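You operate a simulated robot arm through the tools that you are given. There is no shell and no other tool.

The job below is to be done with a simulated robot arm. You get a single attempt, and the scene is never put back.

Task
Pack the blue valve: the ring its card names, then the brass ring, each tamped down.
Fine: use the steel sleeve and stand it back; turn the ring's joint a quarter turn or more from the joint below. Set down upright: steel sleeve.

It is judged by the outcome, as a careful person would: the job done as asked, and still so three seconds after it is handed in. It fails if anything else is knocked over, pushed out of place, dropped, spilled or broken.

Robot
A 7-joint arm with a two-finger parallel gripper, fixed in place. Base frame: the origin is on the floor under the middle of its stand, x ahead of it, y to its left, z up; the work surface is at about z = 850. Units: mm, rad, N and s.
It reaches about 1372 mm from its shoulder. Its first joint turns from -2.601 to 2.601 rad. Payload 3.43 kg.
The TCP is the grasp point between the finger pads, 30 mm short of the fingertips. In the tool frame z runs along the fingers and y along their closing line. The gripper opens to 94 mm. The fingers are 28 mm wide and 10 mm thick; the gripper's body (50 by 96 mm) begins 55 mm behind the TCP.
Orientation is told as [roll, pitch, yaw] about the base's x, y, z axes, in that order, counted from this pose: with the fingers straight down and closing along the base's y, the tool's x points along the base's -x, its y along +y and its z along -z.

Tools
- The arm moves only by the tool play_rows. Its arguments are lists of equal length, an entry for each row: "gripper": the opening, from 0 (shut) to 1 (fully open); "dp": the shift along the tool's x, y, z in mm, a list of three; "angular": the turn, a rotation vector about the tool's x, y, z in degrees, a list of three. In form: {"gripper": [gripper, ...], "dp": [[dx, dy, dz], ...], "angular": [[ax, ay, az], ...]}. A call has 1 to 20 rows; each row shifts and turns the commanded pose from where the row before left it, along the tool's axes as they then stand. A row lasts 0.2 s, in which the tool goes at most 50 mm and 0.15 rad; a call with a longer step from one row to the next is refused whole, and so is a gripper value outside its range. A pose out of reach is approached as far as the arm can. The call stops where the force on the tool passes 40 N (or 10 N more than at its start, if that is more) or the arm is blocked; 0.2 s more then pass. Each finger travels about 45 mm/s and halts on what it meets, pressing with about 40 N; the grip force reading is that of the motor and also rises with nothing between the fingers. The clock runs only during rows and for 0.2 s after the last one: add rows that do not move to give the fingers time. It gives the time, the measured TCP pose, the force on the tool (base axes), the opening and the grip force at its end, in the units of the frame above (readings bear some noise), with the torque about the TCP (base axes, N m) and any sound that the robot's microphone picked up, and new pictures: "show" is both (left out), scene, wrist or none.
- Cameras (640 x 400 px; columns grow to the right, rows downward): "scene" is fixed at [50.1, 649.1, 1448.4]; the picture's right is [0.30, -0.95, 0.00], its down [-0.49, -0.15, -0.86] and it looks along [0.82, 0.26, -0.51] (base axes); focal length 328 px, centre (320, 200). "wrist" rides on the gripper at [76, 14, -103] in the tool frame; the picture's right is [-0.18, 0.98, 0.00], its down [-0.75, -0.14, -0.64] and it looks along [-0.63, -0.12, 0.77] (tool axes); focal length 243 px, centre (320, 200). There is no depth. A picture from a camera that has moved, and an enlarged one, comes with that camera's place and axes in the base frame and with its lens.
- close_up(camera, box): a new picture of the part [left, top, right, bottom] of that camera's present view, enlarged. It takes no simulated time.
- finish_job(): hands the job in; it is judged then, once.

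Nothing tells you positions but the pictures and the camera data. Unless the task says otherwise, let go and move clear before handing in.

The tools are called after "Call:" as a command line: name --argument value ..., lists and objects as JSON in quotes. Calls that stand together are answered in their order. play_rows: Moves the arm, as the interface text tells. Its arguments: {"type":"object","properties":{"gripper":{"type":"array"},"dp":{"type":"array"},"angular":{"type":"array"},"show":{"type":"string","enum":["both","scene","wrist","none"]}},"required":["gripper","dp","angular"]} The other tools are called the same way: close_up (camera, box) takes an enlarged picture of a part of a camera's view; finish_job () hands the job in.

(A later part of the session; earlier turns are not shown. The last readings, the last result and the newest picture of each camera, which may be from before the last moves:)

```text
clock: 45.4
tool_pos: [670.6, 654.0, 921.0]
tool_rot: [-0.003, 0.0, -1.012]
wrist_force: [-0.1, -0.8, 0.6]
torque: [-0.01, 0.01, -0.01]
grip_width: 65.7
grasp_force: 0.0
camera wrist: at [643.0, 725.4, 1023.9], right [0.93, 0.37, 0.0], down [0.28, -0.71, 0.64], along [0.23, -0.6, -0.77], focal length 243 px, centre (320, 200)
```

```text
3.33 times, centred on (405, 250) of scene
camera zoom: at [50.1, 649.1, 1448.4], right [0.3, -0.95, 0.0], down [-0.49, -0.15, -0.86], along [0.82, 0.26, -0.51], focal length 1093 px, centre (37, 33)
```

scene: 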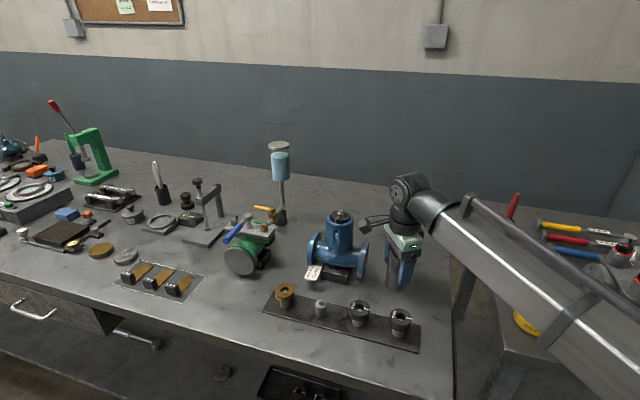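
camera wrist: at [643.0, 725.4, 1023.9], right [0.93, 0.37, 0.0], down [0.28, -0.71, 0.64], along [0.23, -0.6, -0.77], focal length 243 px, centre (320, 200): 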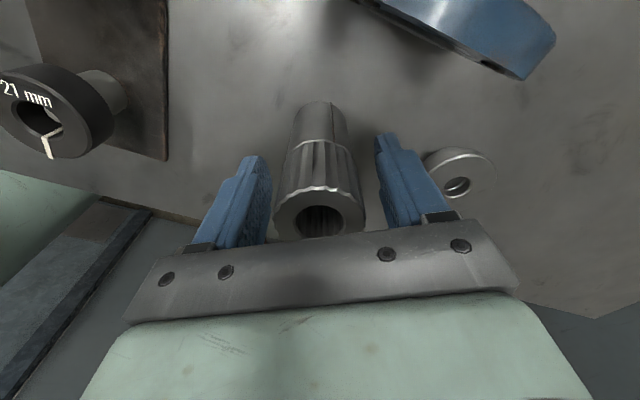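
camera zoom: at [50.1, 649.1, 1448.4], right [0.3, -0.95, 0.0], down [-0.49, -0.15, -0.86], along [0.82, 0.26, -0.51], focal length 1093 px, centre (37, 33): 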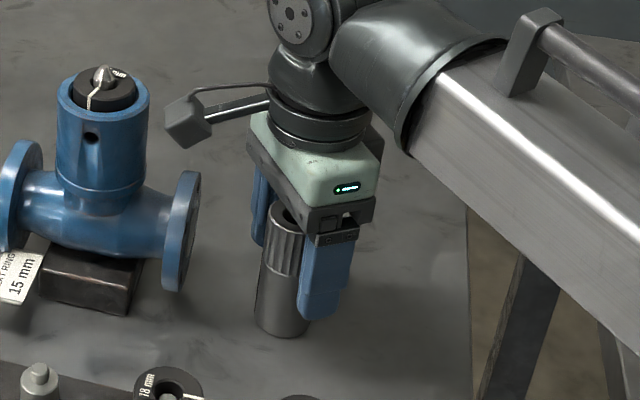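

The sleeve is centred between the fingers. I'll close on its fluted grip and lift slightly to test.

Call:
play_rows --gripper '[0.6, 0.5, 0.4, 0.3, 0.3, 0.3, 0.3]' --dp '[[0, 0, 0], [0, 0, 0], [0, 0, 0], [0, 0, 0], [0, 0, 0], [0, 0, 0], [0, 0, 0]]' --angular '[[0, 0, 0], [0, 0, 0], [0, 0, 0], [0, 0, 0], [0, 0, 0], [0, 0, 0], [0, 0, 0]]' --show "wrist"

Call:
play_rows --gripper '[0.3, 0.3, 0.3, 0.3]' --dp '[[0, 0, -4], [0, 0, -8], [0, 0, -8], [0, 0, 0]]' --angular '[[0, 0, 0], [0, 0, 0], [0, 0, 0], [0, 0, 0]]'

Call:
close_up --camera "scene" --box '[360, 190, 450, 310]'

Call:
close_up --camera "wrist" --box '[250, 100, 390, 250]'

```text
clock: 47.0
tool_pos: [671.0, 652.7, 921.9]
tool_rot: [-0.001, 0.001, -1.011]
wrist_force: [1.0, -0.9, 1.3]
torque: [0.0, -0.07, -0.02]
grip_width: 38.8
grasp_force: 40.1
camera wrist: at [642.9, 725.4, 1024.1], right [0.93, 0.37, 0.0], down [0.28, -0.71, 0.64], along [0.23, -0.6, -0.77], focal length 243 px, centre (320, 200)
```

wrist: 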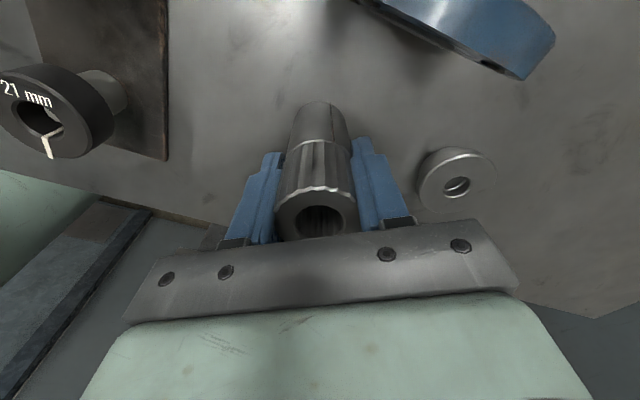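

```text
clock: 48.0
tool_pos: [671.1, 652.7, 939.5]
tool_rot: [-0.002, 0.0, -1.009]
wrist_force: [-0.4, 0.2, -2.9]
torque: [-0.02, 0.01, -0.03]
grip_width: 38.4
grasp_force: 40.1
camera wrist: at [643.3, 725.6, 1043.9], right [0.93, 0.37, 0.0], down [0.28, -0.71, 0.64], along [0.23, -0.6, -0.77], focal length 243 px, centre (320, 200)
```

scene: 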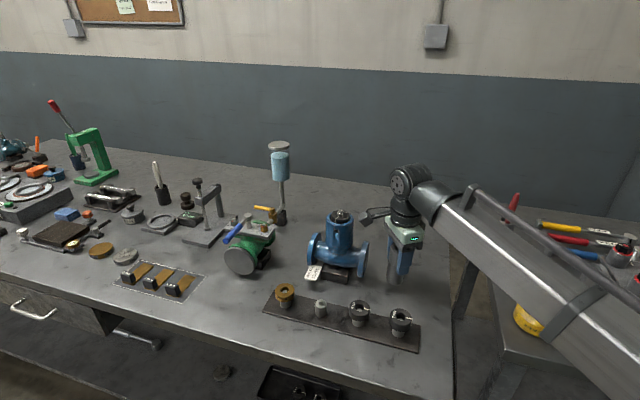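
wrist: 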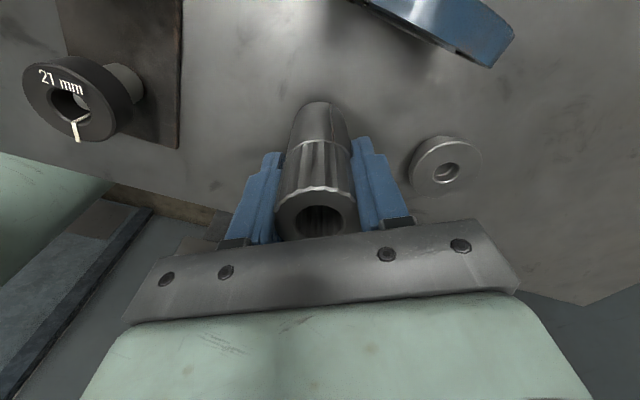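

```text
3.33 times, centred on (405, 250) of scene
camera zoom: at [50.1, 649.1, 1448.4], right [0.3, -0.95, 0.0], down [-0.49, -0.15, -0.86], along [0.82, 0.26, -0.51], focal length 1093 px, centre (37, 33)
```

zoom: 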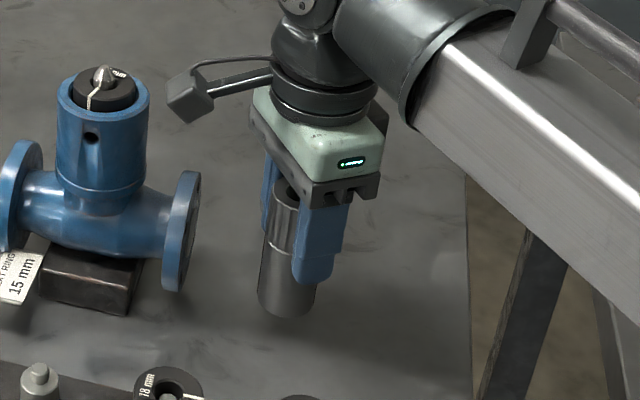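

```text
2.67 times, centred on (320, 175) of wrist
camera zoom: at [643.3, 725.6, 1043.9], right [0.93, 0.37, 0.0], down [0.28, -0.71, 0.64], along [0.23, -0.6, -0.77], focal length 647 px, centre (320, 267)
```

zoom: 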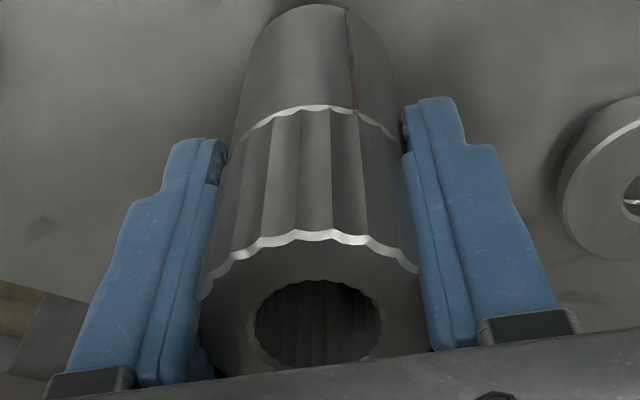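

The sleeve is held upright. I'll raise it to clear the stem and move over the valve.

Call:
play_rows --gripper '[0.3, 0.3, 0.3, 0.3, 0.3, 0.3, 0.3, 0.3, 0.3, 0.3, 0.3]' --dp '[[0, 0, -40], [0, 0, -49], [0, 0, -49], [0, 0, -49], [0, 0, -6], [29.9, 21.4, 0], [29.9, 21.4, 0], [29.9, 21.4, 0], [29.9, 21.4, 0], [0, 0, 0], [0, 0, 0]]' --angular '[[0, 0, 0], [0, 0, 0], [0, 0, 0], [0, 0, 0], [0, 0, 0], [0, 0, 0], [0, 0, 0], [0, 0, 0], [0, 0, 0], [0, 0, 0], [0, 0, 0]]'

Call:
close_up --camera "wrist" --box '[250, 50, 390, 210]'

Call:
close_up --camera "scene" --box '[290, 120, 390, 250]'

```text
clock: 50.4
tool_pos: [680.8, 801.2, 1130.7]
tool_rot: [-0.001, 0.0, -1.009]
wrist_force: [-0.7, -1.5, -1.5]
torque: [0.01, 0.0, 0.03]
grip_width: 39.0
grasp_force: 39.7
camera wrist: at [652.5, 872.0, 1234.5], right [0.93, 0.37, 0.0], down [0.28, -0.71, 0.64], along [0.23, -0.6, -0.77], focal length 243 px, centre (320, 200)
```

scene: 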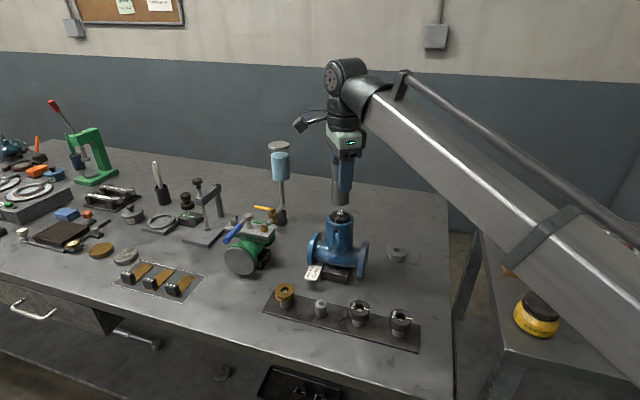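
wrist: 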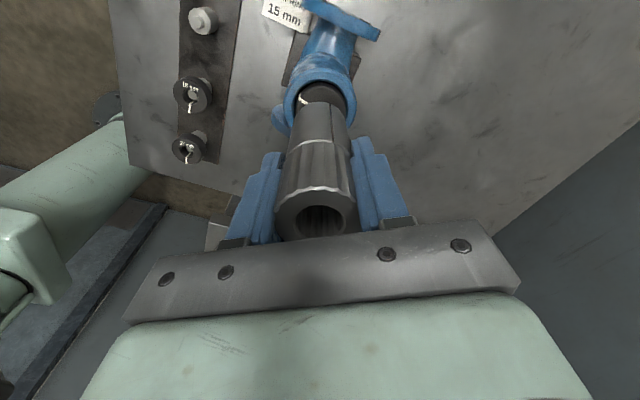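

```text
2.50 times, centred on (320, 130) of wrist
camera zoom: at [652.5, 872.0, 1234.5], right [0.93, 0.37, 0.0], down [0.28, -0.71, 0.64], along [0.23, -0.6, -0.77], focal length 606 px, centre (320, 375)
```

zoom: 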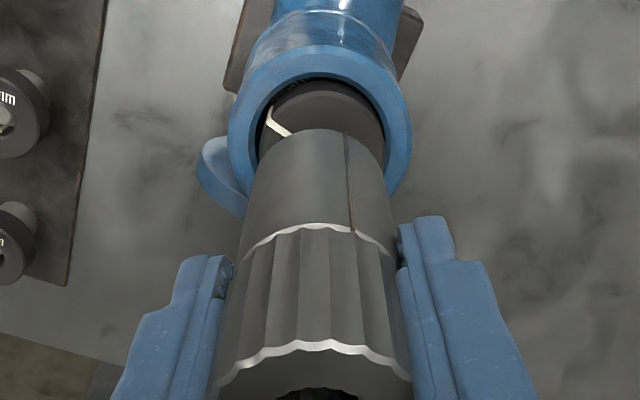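

```text
3.08 times, centred on (340, 185) of scene
camera zoom: at [50.1, 649.1, 1448.4], right [0.3, -0.95, 0.0], down [-0.49, -0.15, -0.86], along [0.82, 0.26, -0.51], focal length 1009 px, centre (258, 246)
```

zoom: 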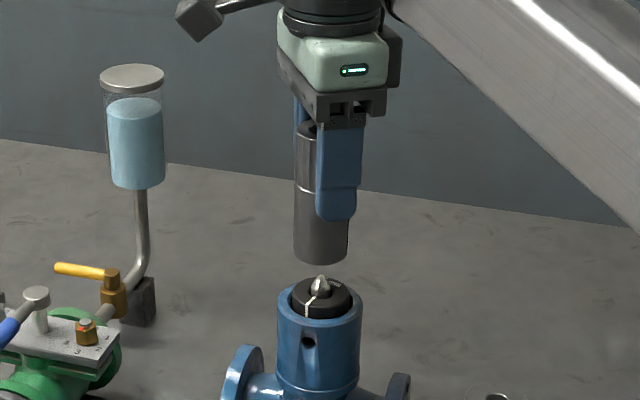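

The sleeve is aligned over the stem in both views. I'll lower it slowly over the stem toward the ring.

Call:
play_rows --gripper '[0.3, 0.3, 0.3, 0.3, 0.3, 0.3, 0.3]' --dp '[[0, 0, 5], [0, 0, 5], [0, 0, 5], [0, 0, 5], [0, 0, 4], [0, 0, 0], [0, 0, 0]]' --angular '[[0, 0, 0], [0, 0, 0], [0, 0, 0], [0, 0, 0], [0, 0, 0], [0, 0, 0], [0, 0, 0]]'

Call:
close_up --camera "wrist" --box '[250, 60, 390, 200]'

Call:
close_up --camera "scene" --box '[300, 150, 380, 250]'

```text
clock: 52.0
tool_pos: [680.9, 799.6, 1108.8]
tool_rot: [-0.003, -0.001, -1.011]
wrist_force: [0.1, 0.0, -2.7]
torque: [-0.01, 0.01, 0.03]
grip_width: 38.9
grasp_force: 40.2
camera wrist: at [652.9, 872.0, 1212.5], right [0.93, 0.37, 0.0], down [0.28, -0.71, 0.64], along [0.23, -0.6, -0.77], focal length 243 px, centre (320, 200)
```

scene: 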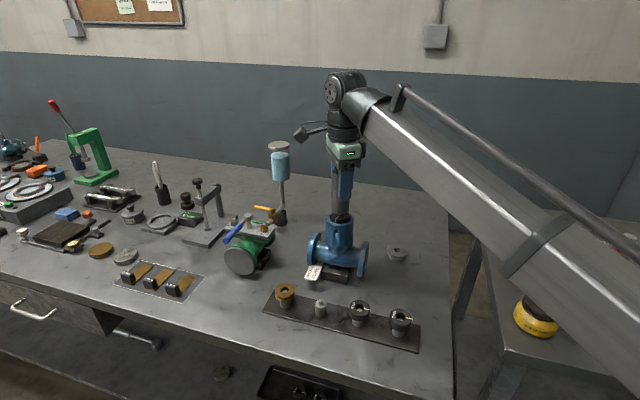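
wrist: 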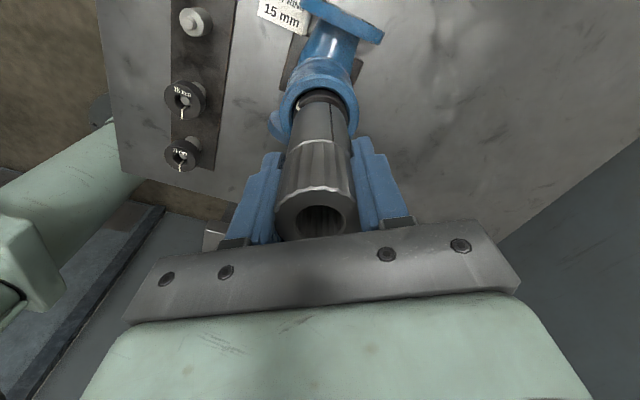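

```text
2.86 times, centred on (320, 130) of wrist
camera zoom: at [652.9, 872.0, 1212.5], right [0.93, 0.37, 0.0], down [0.28, -0.71, 0.64], along [0.23, -0.6, -0.77], focal length 693 px, centre (320, 400)
```

zoom: 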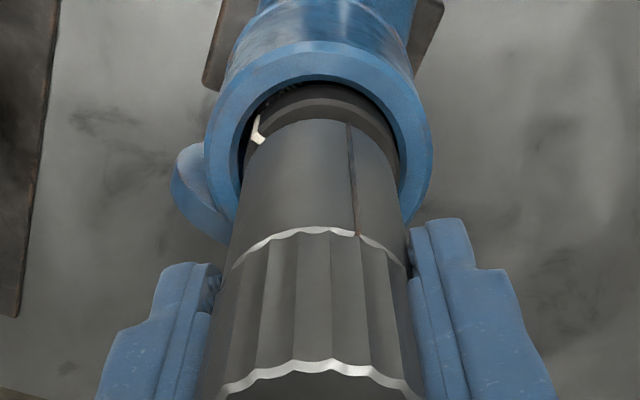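

```text
4.00 times, centred on (340, 200) of scene
camera zoom: at [50.1, 649.1, 1448.4], right [0.3, -0.95, 0.0], down [-0.49, -0.15, -0.86], along [0.82, 0.26, -0.51], focal length 1311 px, centre (240, 200)
```

zoom: 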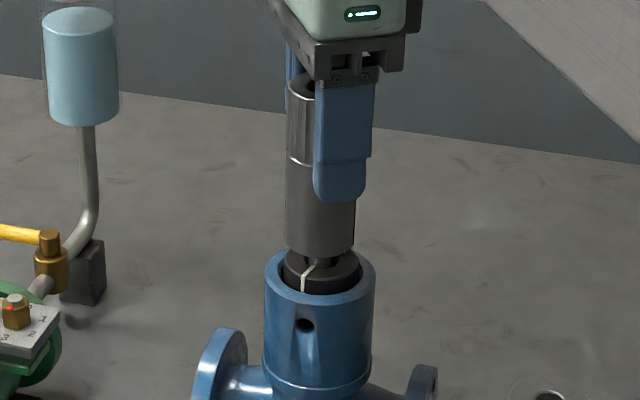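

The sleeve sits just above the ring and around the stem. I'll press down in small steps, watching the force.

Call:
play_rows --gripper '[0.3, 0.3, 0.3, 0.3, 0.3, 0.3, 0.3, 0.3]' --dp '[[0, 0, 3], [0, 0, 3], [0, 0, 3], [0, 0, 3], [0, 0, 3], [0, 0, 3], [0, 0, 2], [0, 0, 0]]' --angular '[[0, 0, 0], [0, 0, 0], [0, 0, 0], [0, 0, 0], [0, 0, 0], [0, 0, 0], [0, 0, 0], [0, 0, 0]]'

Call:
close_up --camera "scene" --box '[300, 150, 380, 250]'

Call:
close_up --camera "wrist" --box '[250, 60, 390, 200]'

```text
clock: 53.8
tool_pos: [679.9, 798.3, 1088.4]
tool_rot: [-0.001, 0.001, -1.01]
wrist_force: [0.3, -0.2, -1.1]
torque: [0.02, -0.06, 0.0]
grip_width: 38.7
grasp_force: 40.2
camera wrist: at [652.5, 872.1, 1191.8], right [0.93, 0.37, 0.0], down [0.28, -0.71, 0.64], along [0.23, -0.6, -0.77], focal length 243 px, centre (320, 200)
```

scene: 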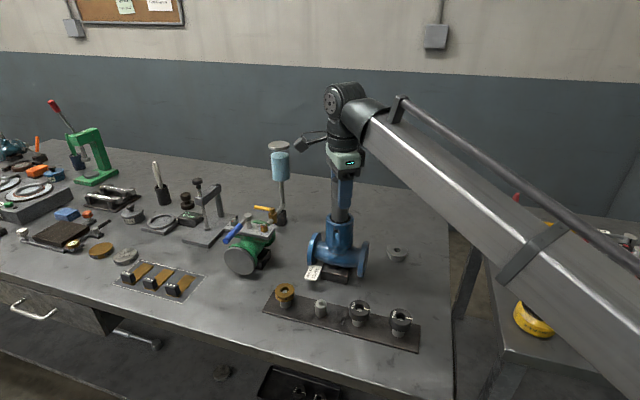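
wrist: 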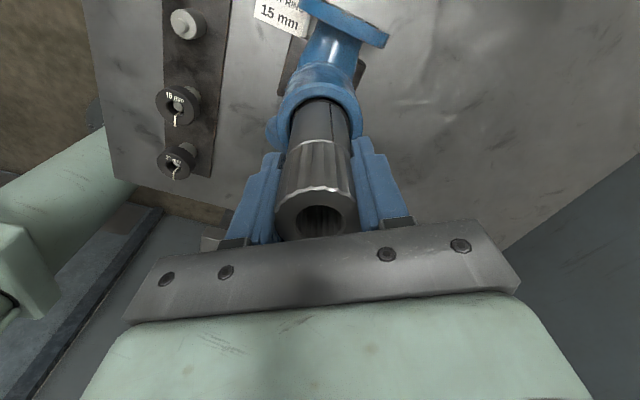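

```text
4.00 times, centred on (340, 200) of scene
camera zoom: at [50.1, 649.1, 1448.4], right [0.3, -0.95, 0.0], down [-0.49, -0.15, -0.86], along [0.82, 0.26, -0.51], focal length 1311 px, centre (240, 200)
```

zoom: 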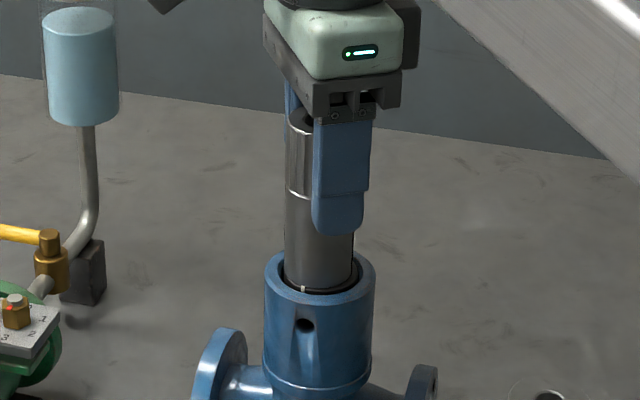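

```text
2.86 times, centred on (320, 130) of wrist
camera zoom: at [652.5, 872.1, 1191.8], right [0.93, 0.37, 0.0], down [0.28, -0.71, 0.64], along [0.23, -0.6, -0.77], focal length 693 px, centre (320, 400)
```

zoom: 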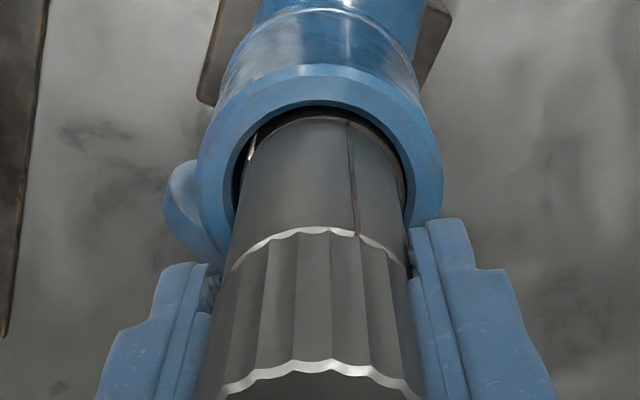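

The ring went into the bore with almost no resistance. I'll keep pressing until the force shows it seated on the ring below.

Call:
play_rows --gripper '[0.3, 0.3, 0.3, 0.3, 0.3, 0.3, 0.3, 0.3, 0.3, 0.3, 0.3, 0.3]' --dp '[[0, 0, 3], [0, 0, 3], [0, 0, 3], [0, 0, 3], [0, 0, 3], [0, 0, 3], [0, 0, 2], [0, 0, 2], [0, 0, 2], [0, 0, 2], [0, 0, 2], [0, 0, 2]]' --angular '[[0, 0, 0], [0, 0, 0], [0, 0, 0], [0, 0, 0], [0, 0, 0], [0, 0, 0], [0, 0, 0], [0, 0, 0], [0, 0, 0], [0, 0, 0], [0, 0, 0], [0, 0, 0]]'

Call:
close_up --camera "scene" --box '[300, 150, 380, 250]'

```text
clock: 56.4
tool_pos: [679.7, 799.9, 1061.9]
tool_rot: [0.001, 0.002, -1.01]
wrist_force: [-2.3, 1.9, 18.6]
torque: [0.07, 0.14, -0.01]
grip_width: 38.7
grasp_force: 40.0
camera wrist: at [651.5, 871.7, 1165.4], right [0.93, 0.37, 0.0], down [0.28, -0.71, 0.64], along [0.23, -0.6, -0.77], focal length 243 px, centre (320, 200)
```

scene: 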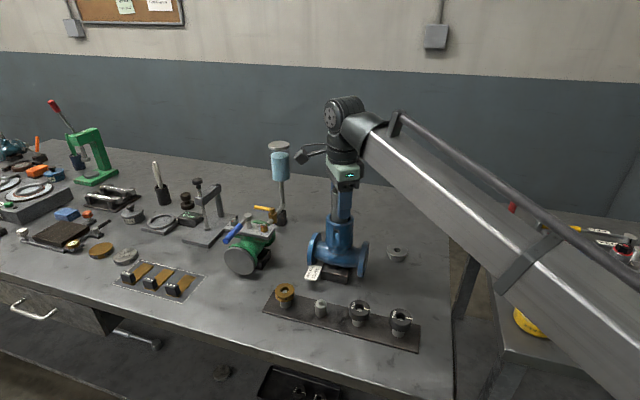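
wrist: 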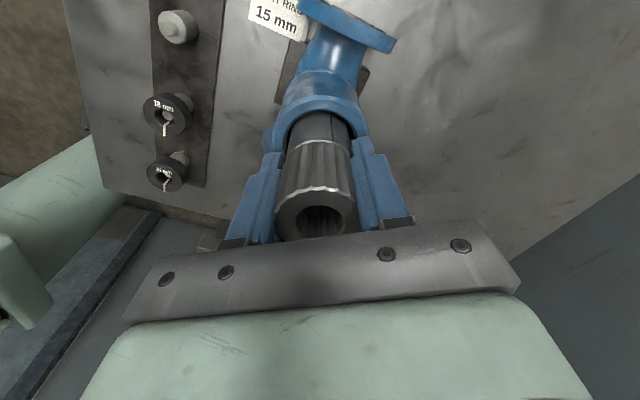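

```text
4.00 times, centred on (340, 200) of scene
camera zoom: at [50.1, 649.1, 1448.4], right [0.3, -0.95, 0.0], down [-0.49, -0.15, -0.86], along [0.82, 0.26, -0.51], focal length 1311 px, centre (240, 200)
```

zoom: 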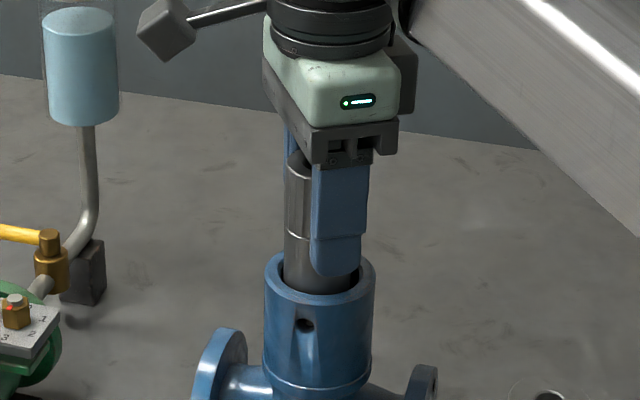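

Contact: 18.6 N at a sleeve depth matching the lower ring plus 15 mm. I'll press a little harder to tamp it properly.

Call:
play_rows --gripper '[0.3, 0.3, 0.3, 0.3, 0.3, 0.3]' --dp '[[0, 0, 1.2], [0, 0, 1.2], [0, 0, 1.2], [0, 0, 1], [0, 0, 0], [0, 0, 0]]' --angular '[[0, 0, 0], [0, 0, 0], [0, 0, 0], [0, 0, 0], [0, 0, 0], [0, 0, 0]]' --show "none"

```text
clock: 57.8
tool_pos: [680.5, 799.7, 1055.0]
tool_rot: [-0.001, 0.001, -1.01]
wrist_force: [2.4, 5.8, 24.0]
torque: [0.28, -0.35, 0.01]
grip_width: 38.2
grasp_force: 40.2
```

Call:
close_up --camera "scene" --box '[300, 150, 380, 250]'

Call:
close_up --camera "wrist" --box '[250, 80, 390, 250]'

```text
4.00 times, centred on (340, 200) of scene
camera zoom: at [50.1, 649.1, 1448.4], right [0.3, -0.95, 0.0], down [-0.49, -0.15, -0.86], along [0.82, 0.26, -0.51], focal length 1311 px, centre (240, 200)
```

zoom: 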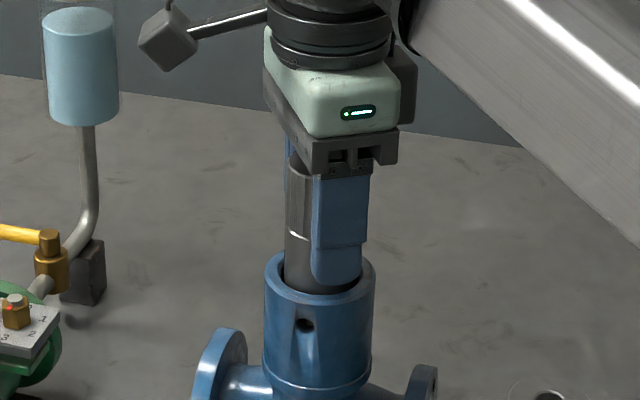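

```text
2.35 times, centred on (320, 165) of wrist
camera zoom: at [651.9, 871.4, 1159.1], right [0.93, 0.37, 0.0], down [0.28, -0.71, 0.64], along [0.23, -0.6, -0.77], focal length 571 px, centre (320, 282)
```

zoom: 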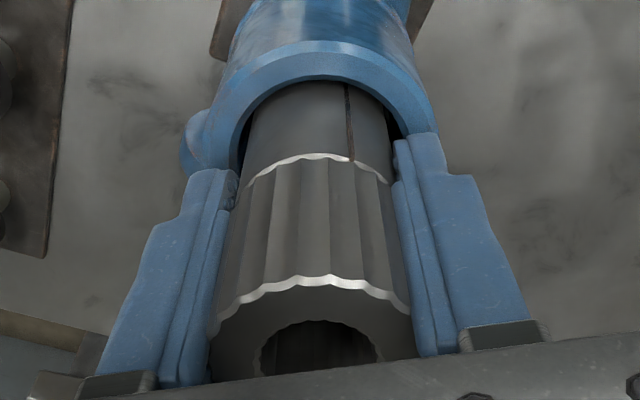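

The sleeve stayed put while the fingers slid about 5 mm down it at 24 N, so the ring is seated and tamped. I'll raise the sleeve out, carry it back and hover above its original spot.

Call:
play_rows --gripper '[0.3, 0.3, 0.3, 0.3, 0.3, 0.3, 0.3, 0.3, 0.3, 0.3, 0.3, 0.3, 0.3, 0.3]' --dp '[[0, 0, -6], [0, 0, -20], [0, 0, -25], [0, 0, -28], [-29.7, -21.3, 0], [-29.7, -21.3, 0], [-29.7, -21.3, 0], [-29.7, -21.3, 0], [0, 0, 45], [0, 0, 45], [0, 0, 45], [0, 0, 45], [0, 0, 15], [0, 0, 0]]' --angular '[[0, 0, 0], [0, 0, 0], [0, 0, 0], [0, 0, 0], [0, 0, 0], [0, 0, 0], [0, 0, 0], [0, 0, 0], [0, 0, 0], [0, 0, 0], [0, 0, 0], [0, 0, 0], [0, 0, 0], [0, 0, 0]]'

Call:
close_up --camera "scene" --box '[300, 190, 440, 310]'

Call:
close_up --camera "wrist" --box '[250, 80, 390, 250]'

```text
clock: 60.8
tool_pos: [671.3, 655.6, 937.0]
tool_rot: [-0.001, -0.002, -1.011]
wrist_force: [-0.4, 0.7, -2.3]
torque: [-0.01, 0.04, 0.03]
grip_width: 38.6
grasp_force: 40.2
camera wrist: at [641.9, 728.2, 1040.6], right [0.93, 0.37, 0.0], down [0.28, -0.71, 0.64], along [0.23, -0.6, -0.77], focal length 243 px, centre (320, 200)
```

scene: 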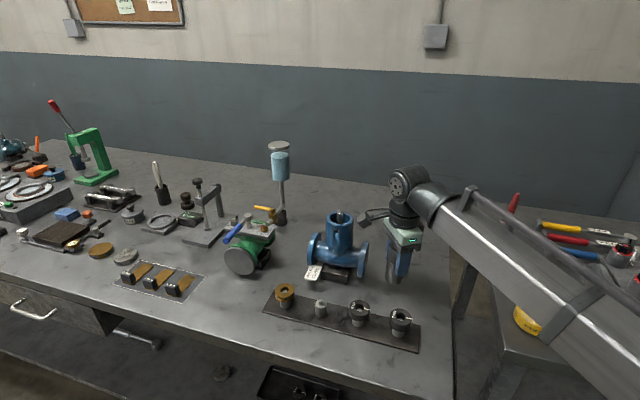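
wrist: 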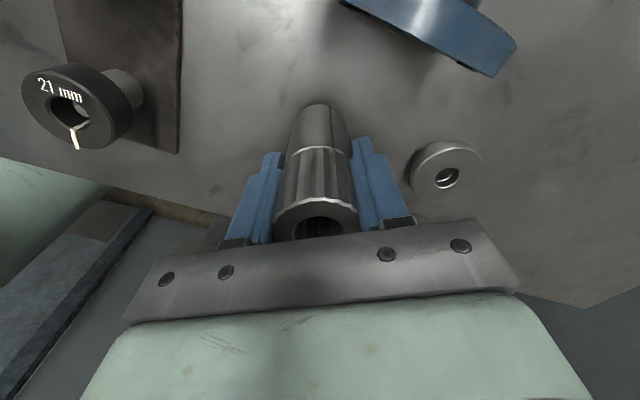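

```text
3.33 times, centred on (370, 250) of scene
camera zoom: at [50.1, 649.1, 1448.4], right [0.3, -0.95, 0.0], down [-0.49, -0.15, -0.86], along [0.82, 0.26, -0.51], focal length 1093 px, centre (153, 33)
```

zoom: 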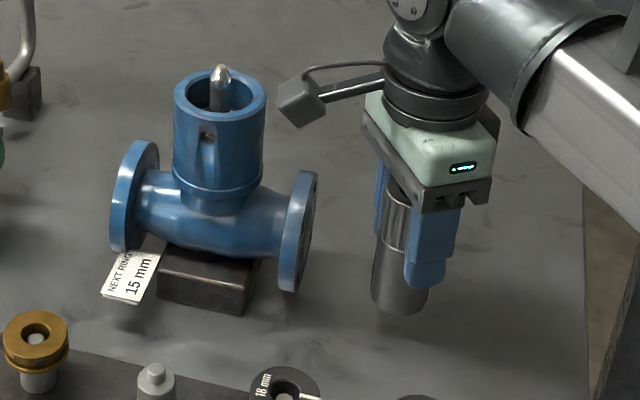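

```text
2.35 times, centred on (320, 165) of wrist
camera zoom: at [641.9, 728.2, 1040.6], right [0.93, 0.37, 0.0], down [0.28, -0.71, 0.64], along [0.23, -0.6, -0.77], focal length 571 px, centre (320, 282)
```

zoom: 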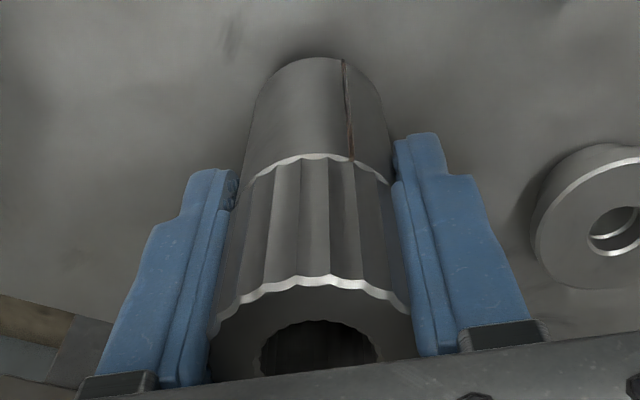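

I'm 2–3 mm off the original spot. I'll correct that and lower gently toward the table.

Call:
play_rows --gripper '[0.3, 0.3, 0.3, 0.3, 0.3, 0.3]' --dp '[[-2.5, -0.6, 2], [0, 0, 5], [0, 0, 5], [0, 0, 3], [0, 0, 0], [0, 0, 0]]' --angular '[[0, 0, 0], [0, 0, 0], [0, 0, 0], [0, 0, 0], [0, 0, 0], [0, 0, 0]]' --show "wrist"

Call:
close_up --camera "scene" --box '[370, 230, 430, 300]'

```text
clock: 62.2
tool_pos: [671.6, 651.9, 922.8]
tool_rot: [-0.003, 0.001, -1.009]
wrist_force: [-0.1, 0.0, -3.1]
torque: [-0.01, 0.02, -0.02]
grip_width: 38.6
grasp_force: 40.1
camera wrist: at [643.7, 724.2, 1026.4], right [0.93, 0.37, 0.0], down [0.28, -0.71, 0.64], along [0.23, -0.6, -0.77], focal length 243 px, centre (320, 200)
```

wrist: 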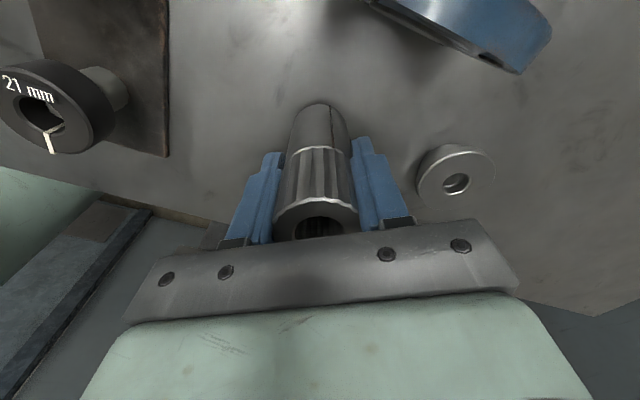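

```text
5.71 times, centred on (400, 265) of scene
camera zoom: at [50.1, 649.1, 1448.4], right [0.3, -0.95, 0.0], down [-0.49, -0.15, -0.86], along [0.82, 0.26, -0.51], focal length 1873 px, centre (-137, -171)
```

zoom: 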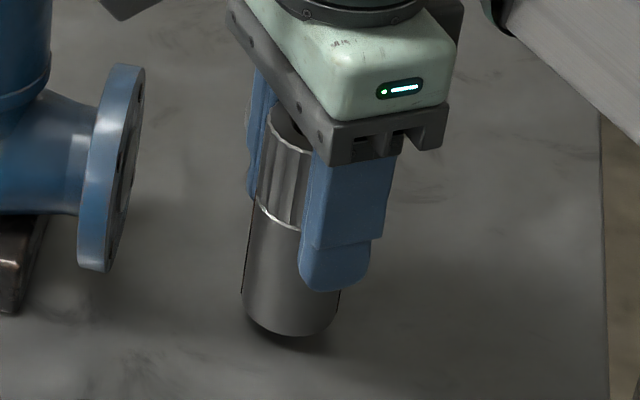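

Call:
play_rows --gripper '[0.3, 0.3, 0.3, 0.3, 0.3, 0.3]' --dp '[[0, 0, 1.2], [0, 0, 1.2], [0, 0, 1.2], [0, 0, 1.2], [0, 0, 1.2], [0, 0, 0]]' --angular '[[0, 0, 0], [0, 0, 0], [0, 0, 0], [0, 0, 0], [0, 0, 0], [0, 0, 0]]' --show "none"

Call:
close_up --camera "scene" --box '[370, 230, 430, 300]'

```text
clock: 63.6
tool_pos: [672.2, 650.5, 917.3]
tool_rot: [-0.003, -0.002, -1.009]
wrist_force: [-0.1, 0.8, -2.3]
torque: [0.0, -0.03, -0.01]
grip_width: 38.4
grasp_force: 40.1
```

```text
5.71 times, centred on (400, 265) of scene
camera zoom: at [50.1, 649.1, 1448.4], right [0.3, -0.95, 0.0], down [-0.49, -0.15, -0.86], along [0.82, 0.26, -0.51], focal length 1873 px, centre (-137, -171)
```

zoom: 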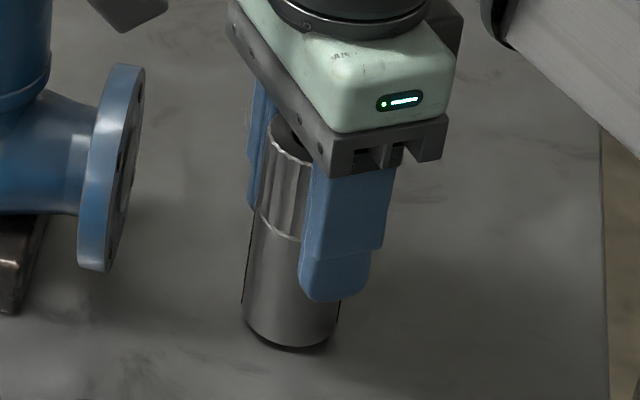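

Call:
play_rows --gripper '[0.3, 0.3, 0.3, 0.3, 0.3]' --dp '[[0, 0, 0.8], [0, 0, 0.8], [0, 0, 0.8], [0, 0, 0], [0, 0, 0]]' --angular '[[0, 0, 0], [0, 0, 0], [0, 0, 0], [0, 0, 0], [0, 0, 0]]' --show "none"

Call:
close_up --camera "scene" --box '[370, 230, 430, 300]'

```text
clock: 64.8
tool_pos: [671.6, 652.1, 914.7]
tool_rot: [-0.001, 0.0, -1.011]
wrist_force: [-0.1, -0.4, -2.0]
torque: [-0.01, 0.0, 0.02]
grip_width: 38.3
grasp_force: 39.9
```

```text
5.71 times, centred on (400, 265) of scene
camera zoom: at [50.1, 649.1, 1448.4], right [0.3, -0.95, 0.0], down [-0.49, -0.15, -0.86], along [0.82, 0.26, -0.51], focal length 1873 px, centre (-137, -171)
```

zoom: 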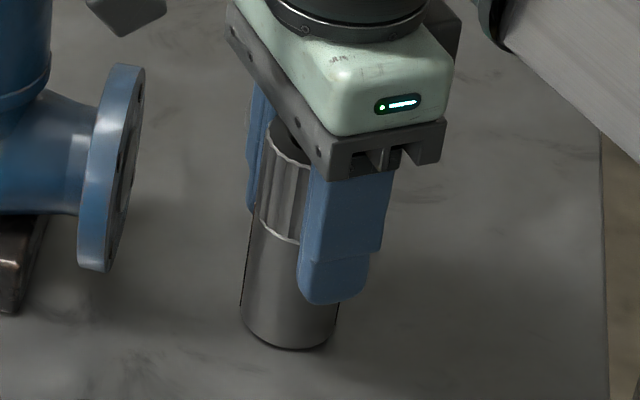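

Call:
play_rows --gripper '[0.3, 0.3, 0.3, 0.3]' --dp '[[0, 0, 0.7], [0, 0, 0.7], [0, 0, 0], [0, 0, 0]]' --angular '[[0, 0, 0], [0, 0, 0], [0, 0, 0], [0, 0, 0]]' --show "none"

Call:
close_up --camera "scene" --box '[380, 270, 420, 300]'

```text
clock: 65.8
tool_pos: [672.4, 651.3, 915.2]
tool_rot: [0.0, 0.001, -1.011]
wrist_force: [-2.0, 2.9, 20.8]
torque: [-0.08, -0.03, 0.0]
grip_width: 38.5
grasp_force: 40.0
```

```text
13.33 times, centred on (400, 285) of scene
camera zoom: at [50.1, 649.1, 1448.4], right [0.3, -0.95, 0.0], down [-0.49, -0.15, -0.86], along [0.82, 0.26, -0.51], focal length 4371 px, centre (-747, -933)
```

zoom: 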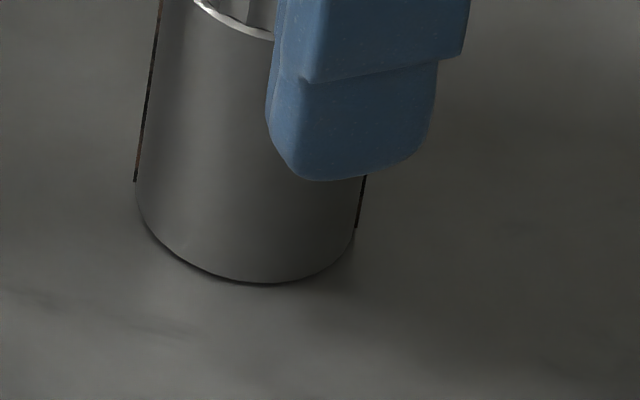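

The sleeve is on the table (about 20 N contact). I'll ease the pressure slightly and open the fingers.

Call:
play_rows --gripper '[0.3, 0.3, 0.42, 0.5, 0.6, 0.7, 0.7]' --dp '[[0, 0, -0.9], [0, 0, 0], [0, 0, 0], [0, 0, 0], [0, 0, 0], [0, 0, 0], [0, 0, 0]]' --angular '[[0, 0, 0], [0, 0, 0], [0, 0, 0], [0, 0, 0], [0, 0, 0], [0, 0, 0], [0, 0, 0]]' --show "wrist"

Call:
close_up --camera "scene" --box '[370, 230, 430, 300]'

```text
clock: 67.4
tool_pos: [672.6, 651.4, 914.5]
tool_rot: [-0.001, 0.0, -1.011]
wrist_force: [1.3, 0.1, 0.1]
torque: [-0.05, 0.01, -0.02]
grip_width: 65.8
grasp_force: 0.1
camera wrist: at [644.4, 723.7, 1017.8], right [0.93, 0.37, 0.0], down [0.28, -0.71, 0.64], along [0.23, -0.6, -0.77], focal length 243 px, centre (320, 200)
```

wrist: 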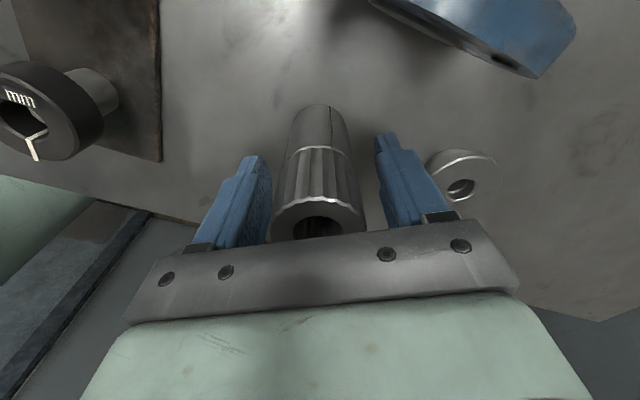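

```text
5.71 times, centred on (400, 265) of scene
camera zoom: at [50.1, 649.1, 1448.4], right [0.3, -0.95, 0.0], down [-0.49, -0.15, -0.86], along [0.82, 0.26, -0.51], focal length 1873 px, centre (-137, -171)
```

zoom: 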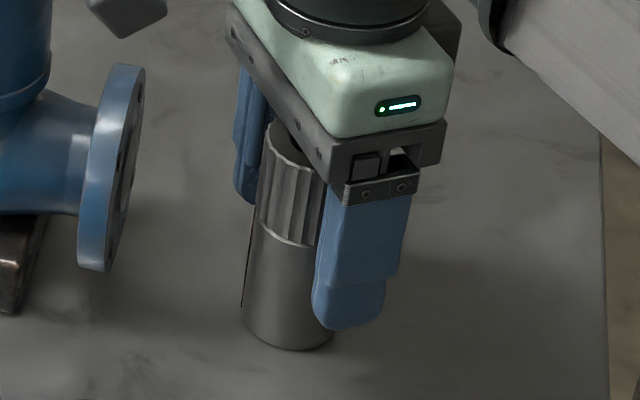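

The sleeve stands upright in its place. I'll rise and look down the bore to check the 15 mm ring.

Call:
play_rows --gripper '[0.7, 0.7, 0.7, 0.7, 0.7, 0.7, 0.7, 0.7, 0.7, 0.7]' --dp '[[0, 0, -30], [0, 0, -49], [0, 0, -49], [0, 0, -49], [0, 0, -49], [0, 0, -9], [30.1, 26.6, 0], [30.1, 26.6, 0], [30.1, 26.6, 0], [0, 0, 0]]' --angular '[[0, 0, 0], [0, 0, 0], [0, 0, 0], [0, 0, 0], [0, 0, 0], [0, 0, 0], [0, 0, 0], [0, 0, 0], [0, 0, 0], [0, 0, 0]]'

Call:
close_up --camera "wrist" --box '[270, 0, 380, 100]'

Call:
close_up --camera "scene" --box '[370, 230, 430, 300]'

```text
clock: 69.6
tool_pos: [689.2, 769.6, 1152.0]
tool_rot: [-0.002, 0.001, -1.01]
wrist_force: [0.5, 0.0, 0.2]
torque: [0.0, -0.02, -0.02]
grip_width: 65.6
grasp_force: 0.1
camera wrist: at [662.1, 842.4, 1254.1], right [0.93, 0.37, 0.0], down [0.28, -0.71, 0.64], along [0.23, -0.6, -0.77], focal length 243 px, centre (320, 200)
```

scene: 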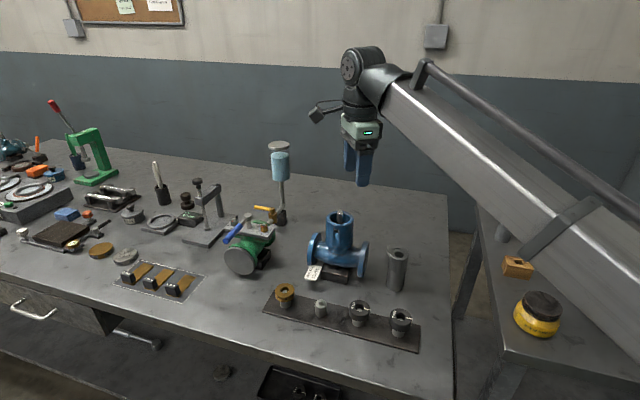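
wrist: 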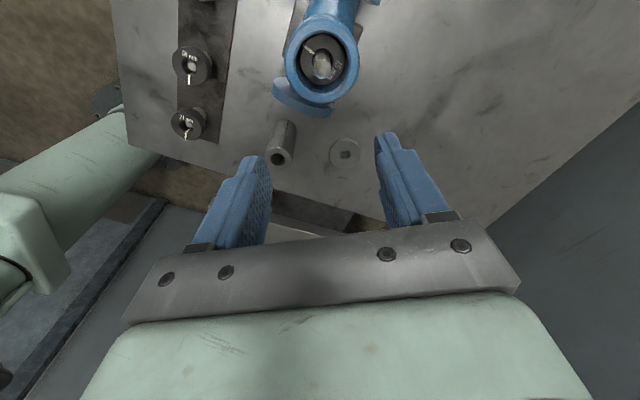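

```text
4.00 times, centred on (325, 50) of wrist
camera zoom: at [662.1, 842.4, 1254.1], right [0.93, 0.37, 0.0], down [0.28, -0.71, 0.64], along [0.23, -0.6, -0.77], focal length 970 px, centre (300, 800)
```

zoom: 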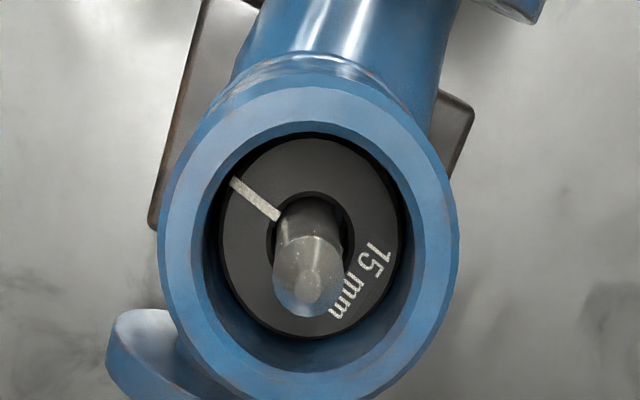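

```text
5.71 times, centred on (400, 265) of scene
camera zoom: at [50.1, 649.1, 1448.4], right [0.3, -0.95, 0.0], down [-0.49, -0.15, -0.86], along [0.82, 0.26, -0.51], focal length 1873 px, centre (-137, -171)
```

zoom: 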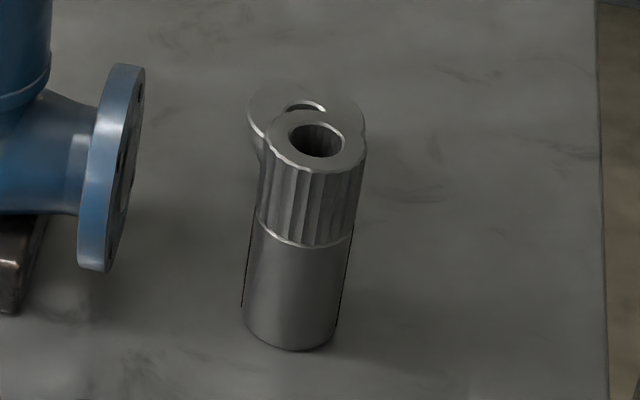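

The 15 mm ring is level and deep in the bore, at the depth expected on top of the lower ring, with its joint opposite the lower one. The sleeve stands upright in its place. Next I'll go over the brass ring near (530, 884).

Call:
play_rows --gripper '[0.7, 0.7, 0.7, 0.7, 0.7, 0.7, 0.7, 0.7, 0.7, 0.7, 0.7]' --dp '[[45.4, -18.9, 0], [45.4, -18.9, 0], [45.4, -18.9, 0], [45.4, -18.9, 0], [0, 0, 45], [0, 0, 45], [0, 0, 45], [0, 0, 40], [0, 0, 24], [0, 0, 0], [0, 0, 0]]' --angular '[[0, 0, 0], [0, 0, 0], [0, 0, 0], [0, 0, 0], [0, 0, 0], [0, 0, 0], [0, 0, 0], [0, 0, 0], [0, 0, 0], [0, 0, 0], [0, 0, 0]]'

Call:
close_up --camera "wrist" --box '[260, 90, 380, 200]'

Call:
close_up --camera "scene" --box '[240, 230, 350, 320]'

```text
clock: 72.0
tool_pos: [531.5, 883.0, 951.5]
tool_rot: [0.0, 0.001, -1.01]
wrist_force: [-0.6, 1.2, 0.9]
torque: [-0.02, 0.03, 0.01]
grip_width: 66.0
grasp_force: 0.0
camera wrist: at [502.6, 956.1, 1054.7], right [0.93, 0.37, 0.0], down [0.28, -0.71, 0.64], along [0.23, -0.6, -0.77], focal length 243 px, centre (320, 200)
```

scene: 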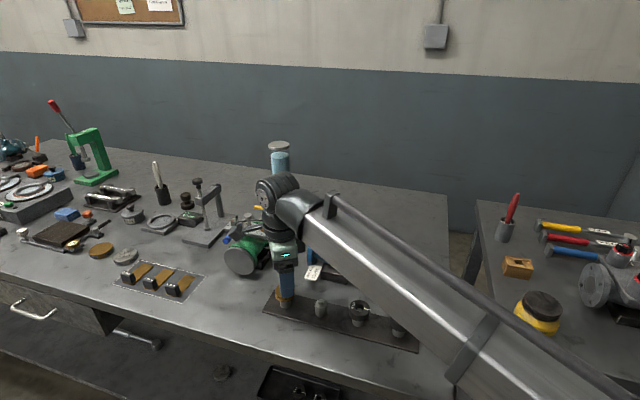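
wrist: 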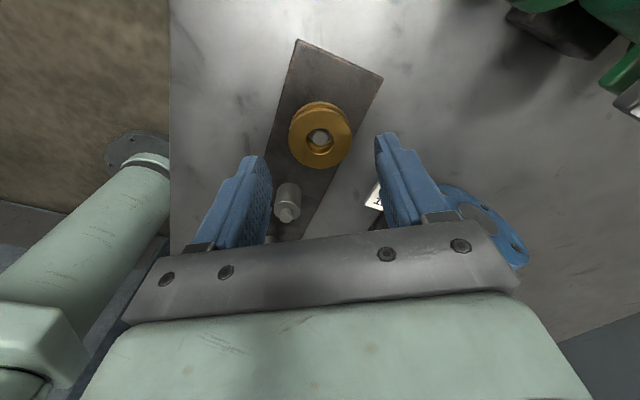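

```text
3.64 times, centred on (320, 145) of wrist
camera zoom: at [502.6, 956.1, 1054.7], right [0.93, 0.37, 0.0], down [0.28, -0.71, 0.64], along [0.23, -0.6, -0.77], focal length 882 px, centre (320, 400)
```

zoom: 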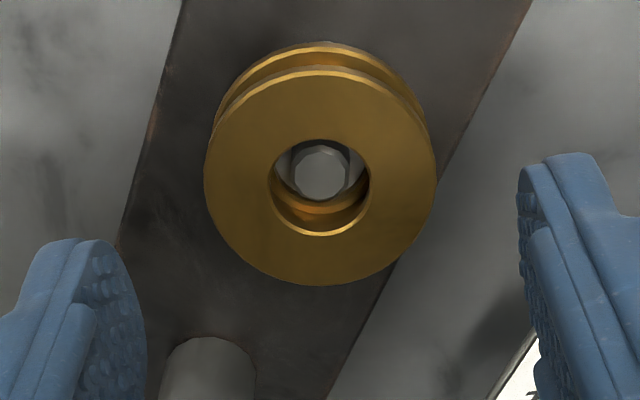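

```text
4.44 times, centred on (295, 275) of scene
camera zoom: at [50.1, 649.1, 1448.4], right [0.3, -0.95, 0.0], down [-0.49, -0.15, -0.86], along [0.82, 0.26, -0.51], focal length 1457 px, centre (431, -133)
```

zoom: 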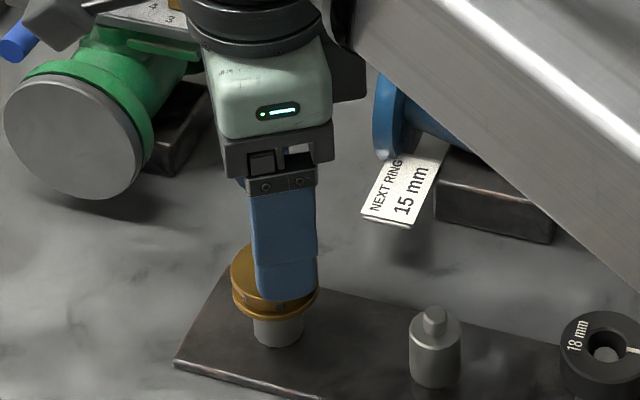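

The brass ring is centred to about 3 mm with its top at z≈905. I'll correct, lower 29 mm around it, close and test-lift.

Call:
play_rows --gripper '[0.7, 0.7, 0.7, 0.65, 0.55, 0.45, 0.35, 0.3, 0.3, 0.3, 0.3]' --dp '[[2.8, 0.5, 5], [0, 0, 8], [0, 0, 8], [0, 0, 8], [0, 0, 0], [0, 0, 0], [0, 0, 0], [0, 0, 0], [0, 0, 0], [0, 0, 0], [0, 0, 0]]' --angular '[[0, 0, 0], [0, 0, 0], [0, 0, 0], [0, 0, 0], [0, 0, 0], [0, 0, 0], [0, 0, 0], [0, 0, 0], [0, 0, 0], [0, 0, 0], [0, 0, 0]]' --show "wrist"

Call:
play_rows --gripper '[0.3, 0.3, 0.3, 0.3, 0.3]' --dp '[[0, 0, -5], [0, 0, -10], [0, 0, -10], [0, 0, -10], [0, 0, 0]]' --angular '[[0, 0, 0], [0, 0, 0], [0, 0, 0], [0, 0, 0], [0, 0, 0]]'

Call:
close_up --camera "wrist" --box '[265, 100, 375, 200]'

Call:
close_up --camera "scene" --box '[240, 230, 350, 320]'

```text
clock: 74.4
tool_pos: [529.9, 886.8, 922.6]
tool_rot: [-0.002, 0.001, -1.011]
wrist_force: [0.0, -0.1, 0.0]
torque: [0.01, -0.03, 0.0]
grip_width: 41.4
grasp_force: 40.2
camera wrist: at [502.1, 959.4, 1025.9], right [0.93, 0.37, 0.0], down [0.28, -0.71, 0.64], along [0.23, -0.6, -0.77], focal length 243 px, centre (320, 200)
```

wrist: 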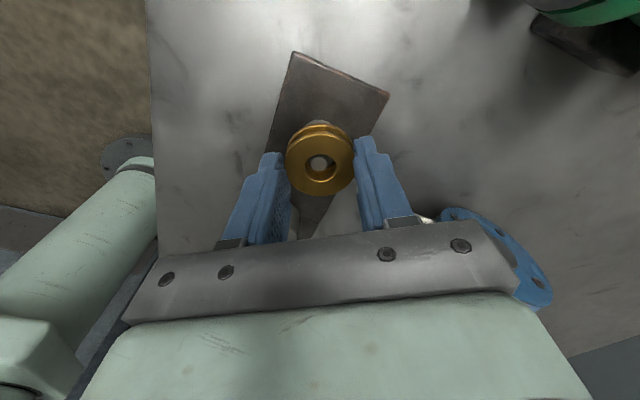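

```text
clock: 75.6
tool_pos: [530.0, 886.3, 957.2]
tool_rot: [-0.001, 0.003, -1.01]
wrist_force: [0.0, 0.2, -1.3]
torque: [0.02, 0.03, -0.02]
grip_width: 41.4
grasp_force: 40.2
camera wrist: at [502.3, 958.7, 1060.7], right [0.93, 0.37, 0.0], down [0.28, -0.71, 0.64], along [0.23, -0.6, -0.77], focal length 243 px, centre (320, 200)
```

scene: 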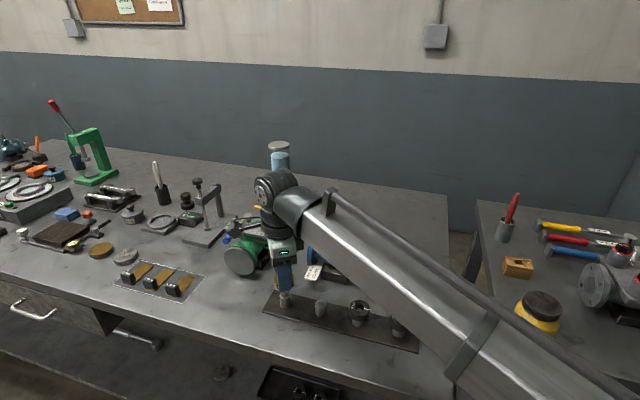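
wrist: 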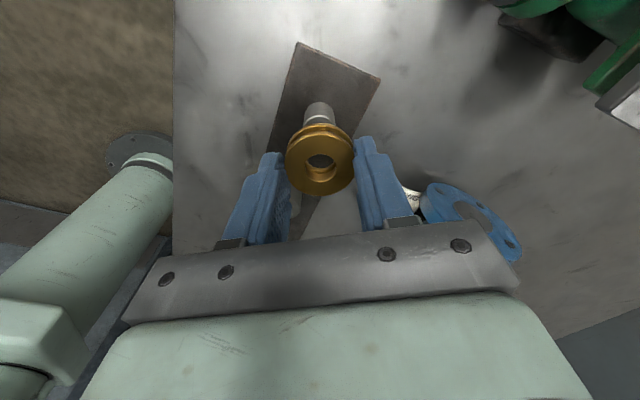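

```text
4.00 times, centred on (320, 150) of wrist
camera zoom: at [502.3, 958.7, 1060.7], right [0.93, 0.37, 0.0], down [0.28, -0.71, 0.64], along [0.23, -0.6, -0.77], focal length 970 px, centre (320, 400)
```

zoom: 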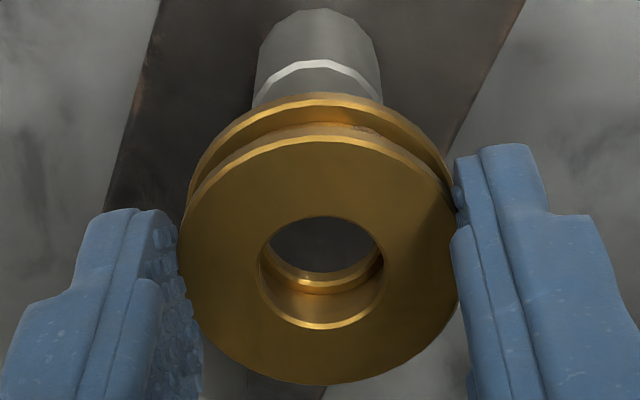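

```text
4.44 times, centred on (295, 275) of scene
camera zoom: at [50.1, 649.1, 1448.4], right [0.3, -0.95, 0.0], down [-0.49, -0.15, -0.86], along [0.82, 0.26, -0.51], focal length 1457 px, centre (431, -133)
```

zoom: 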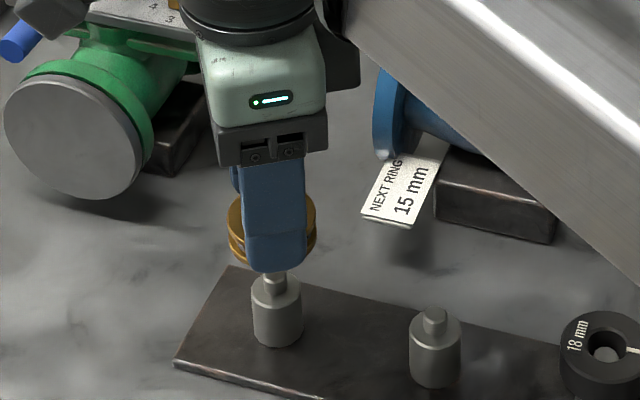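

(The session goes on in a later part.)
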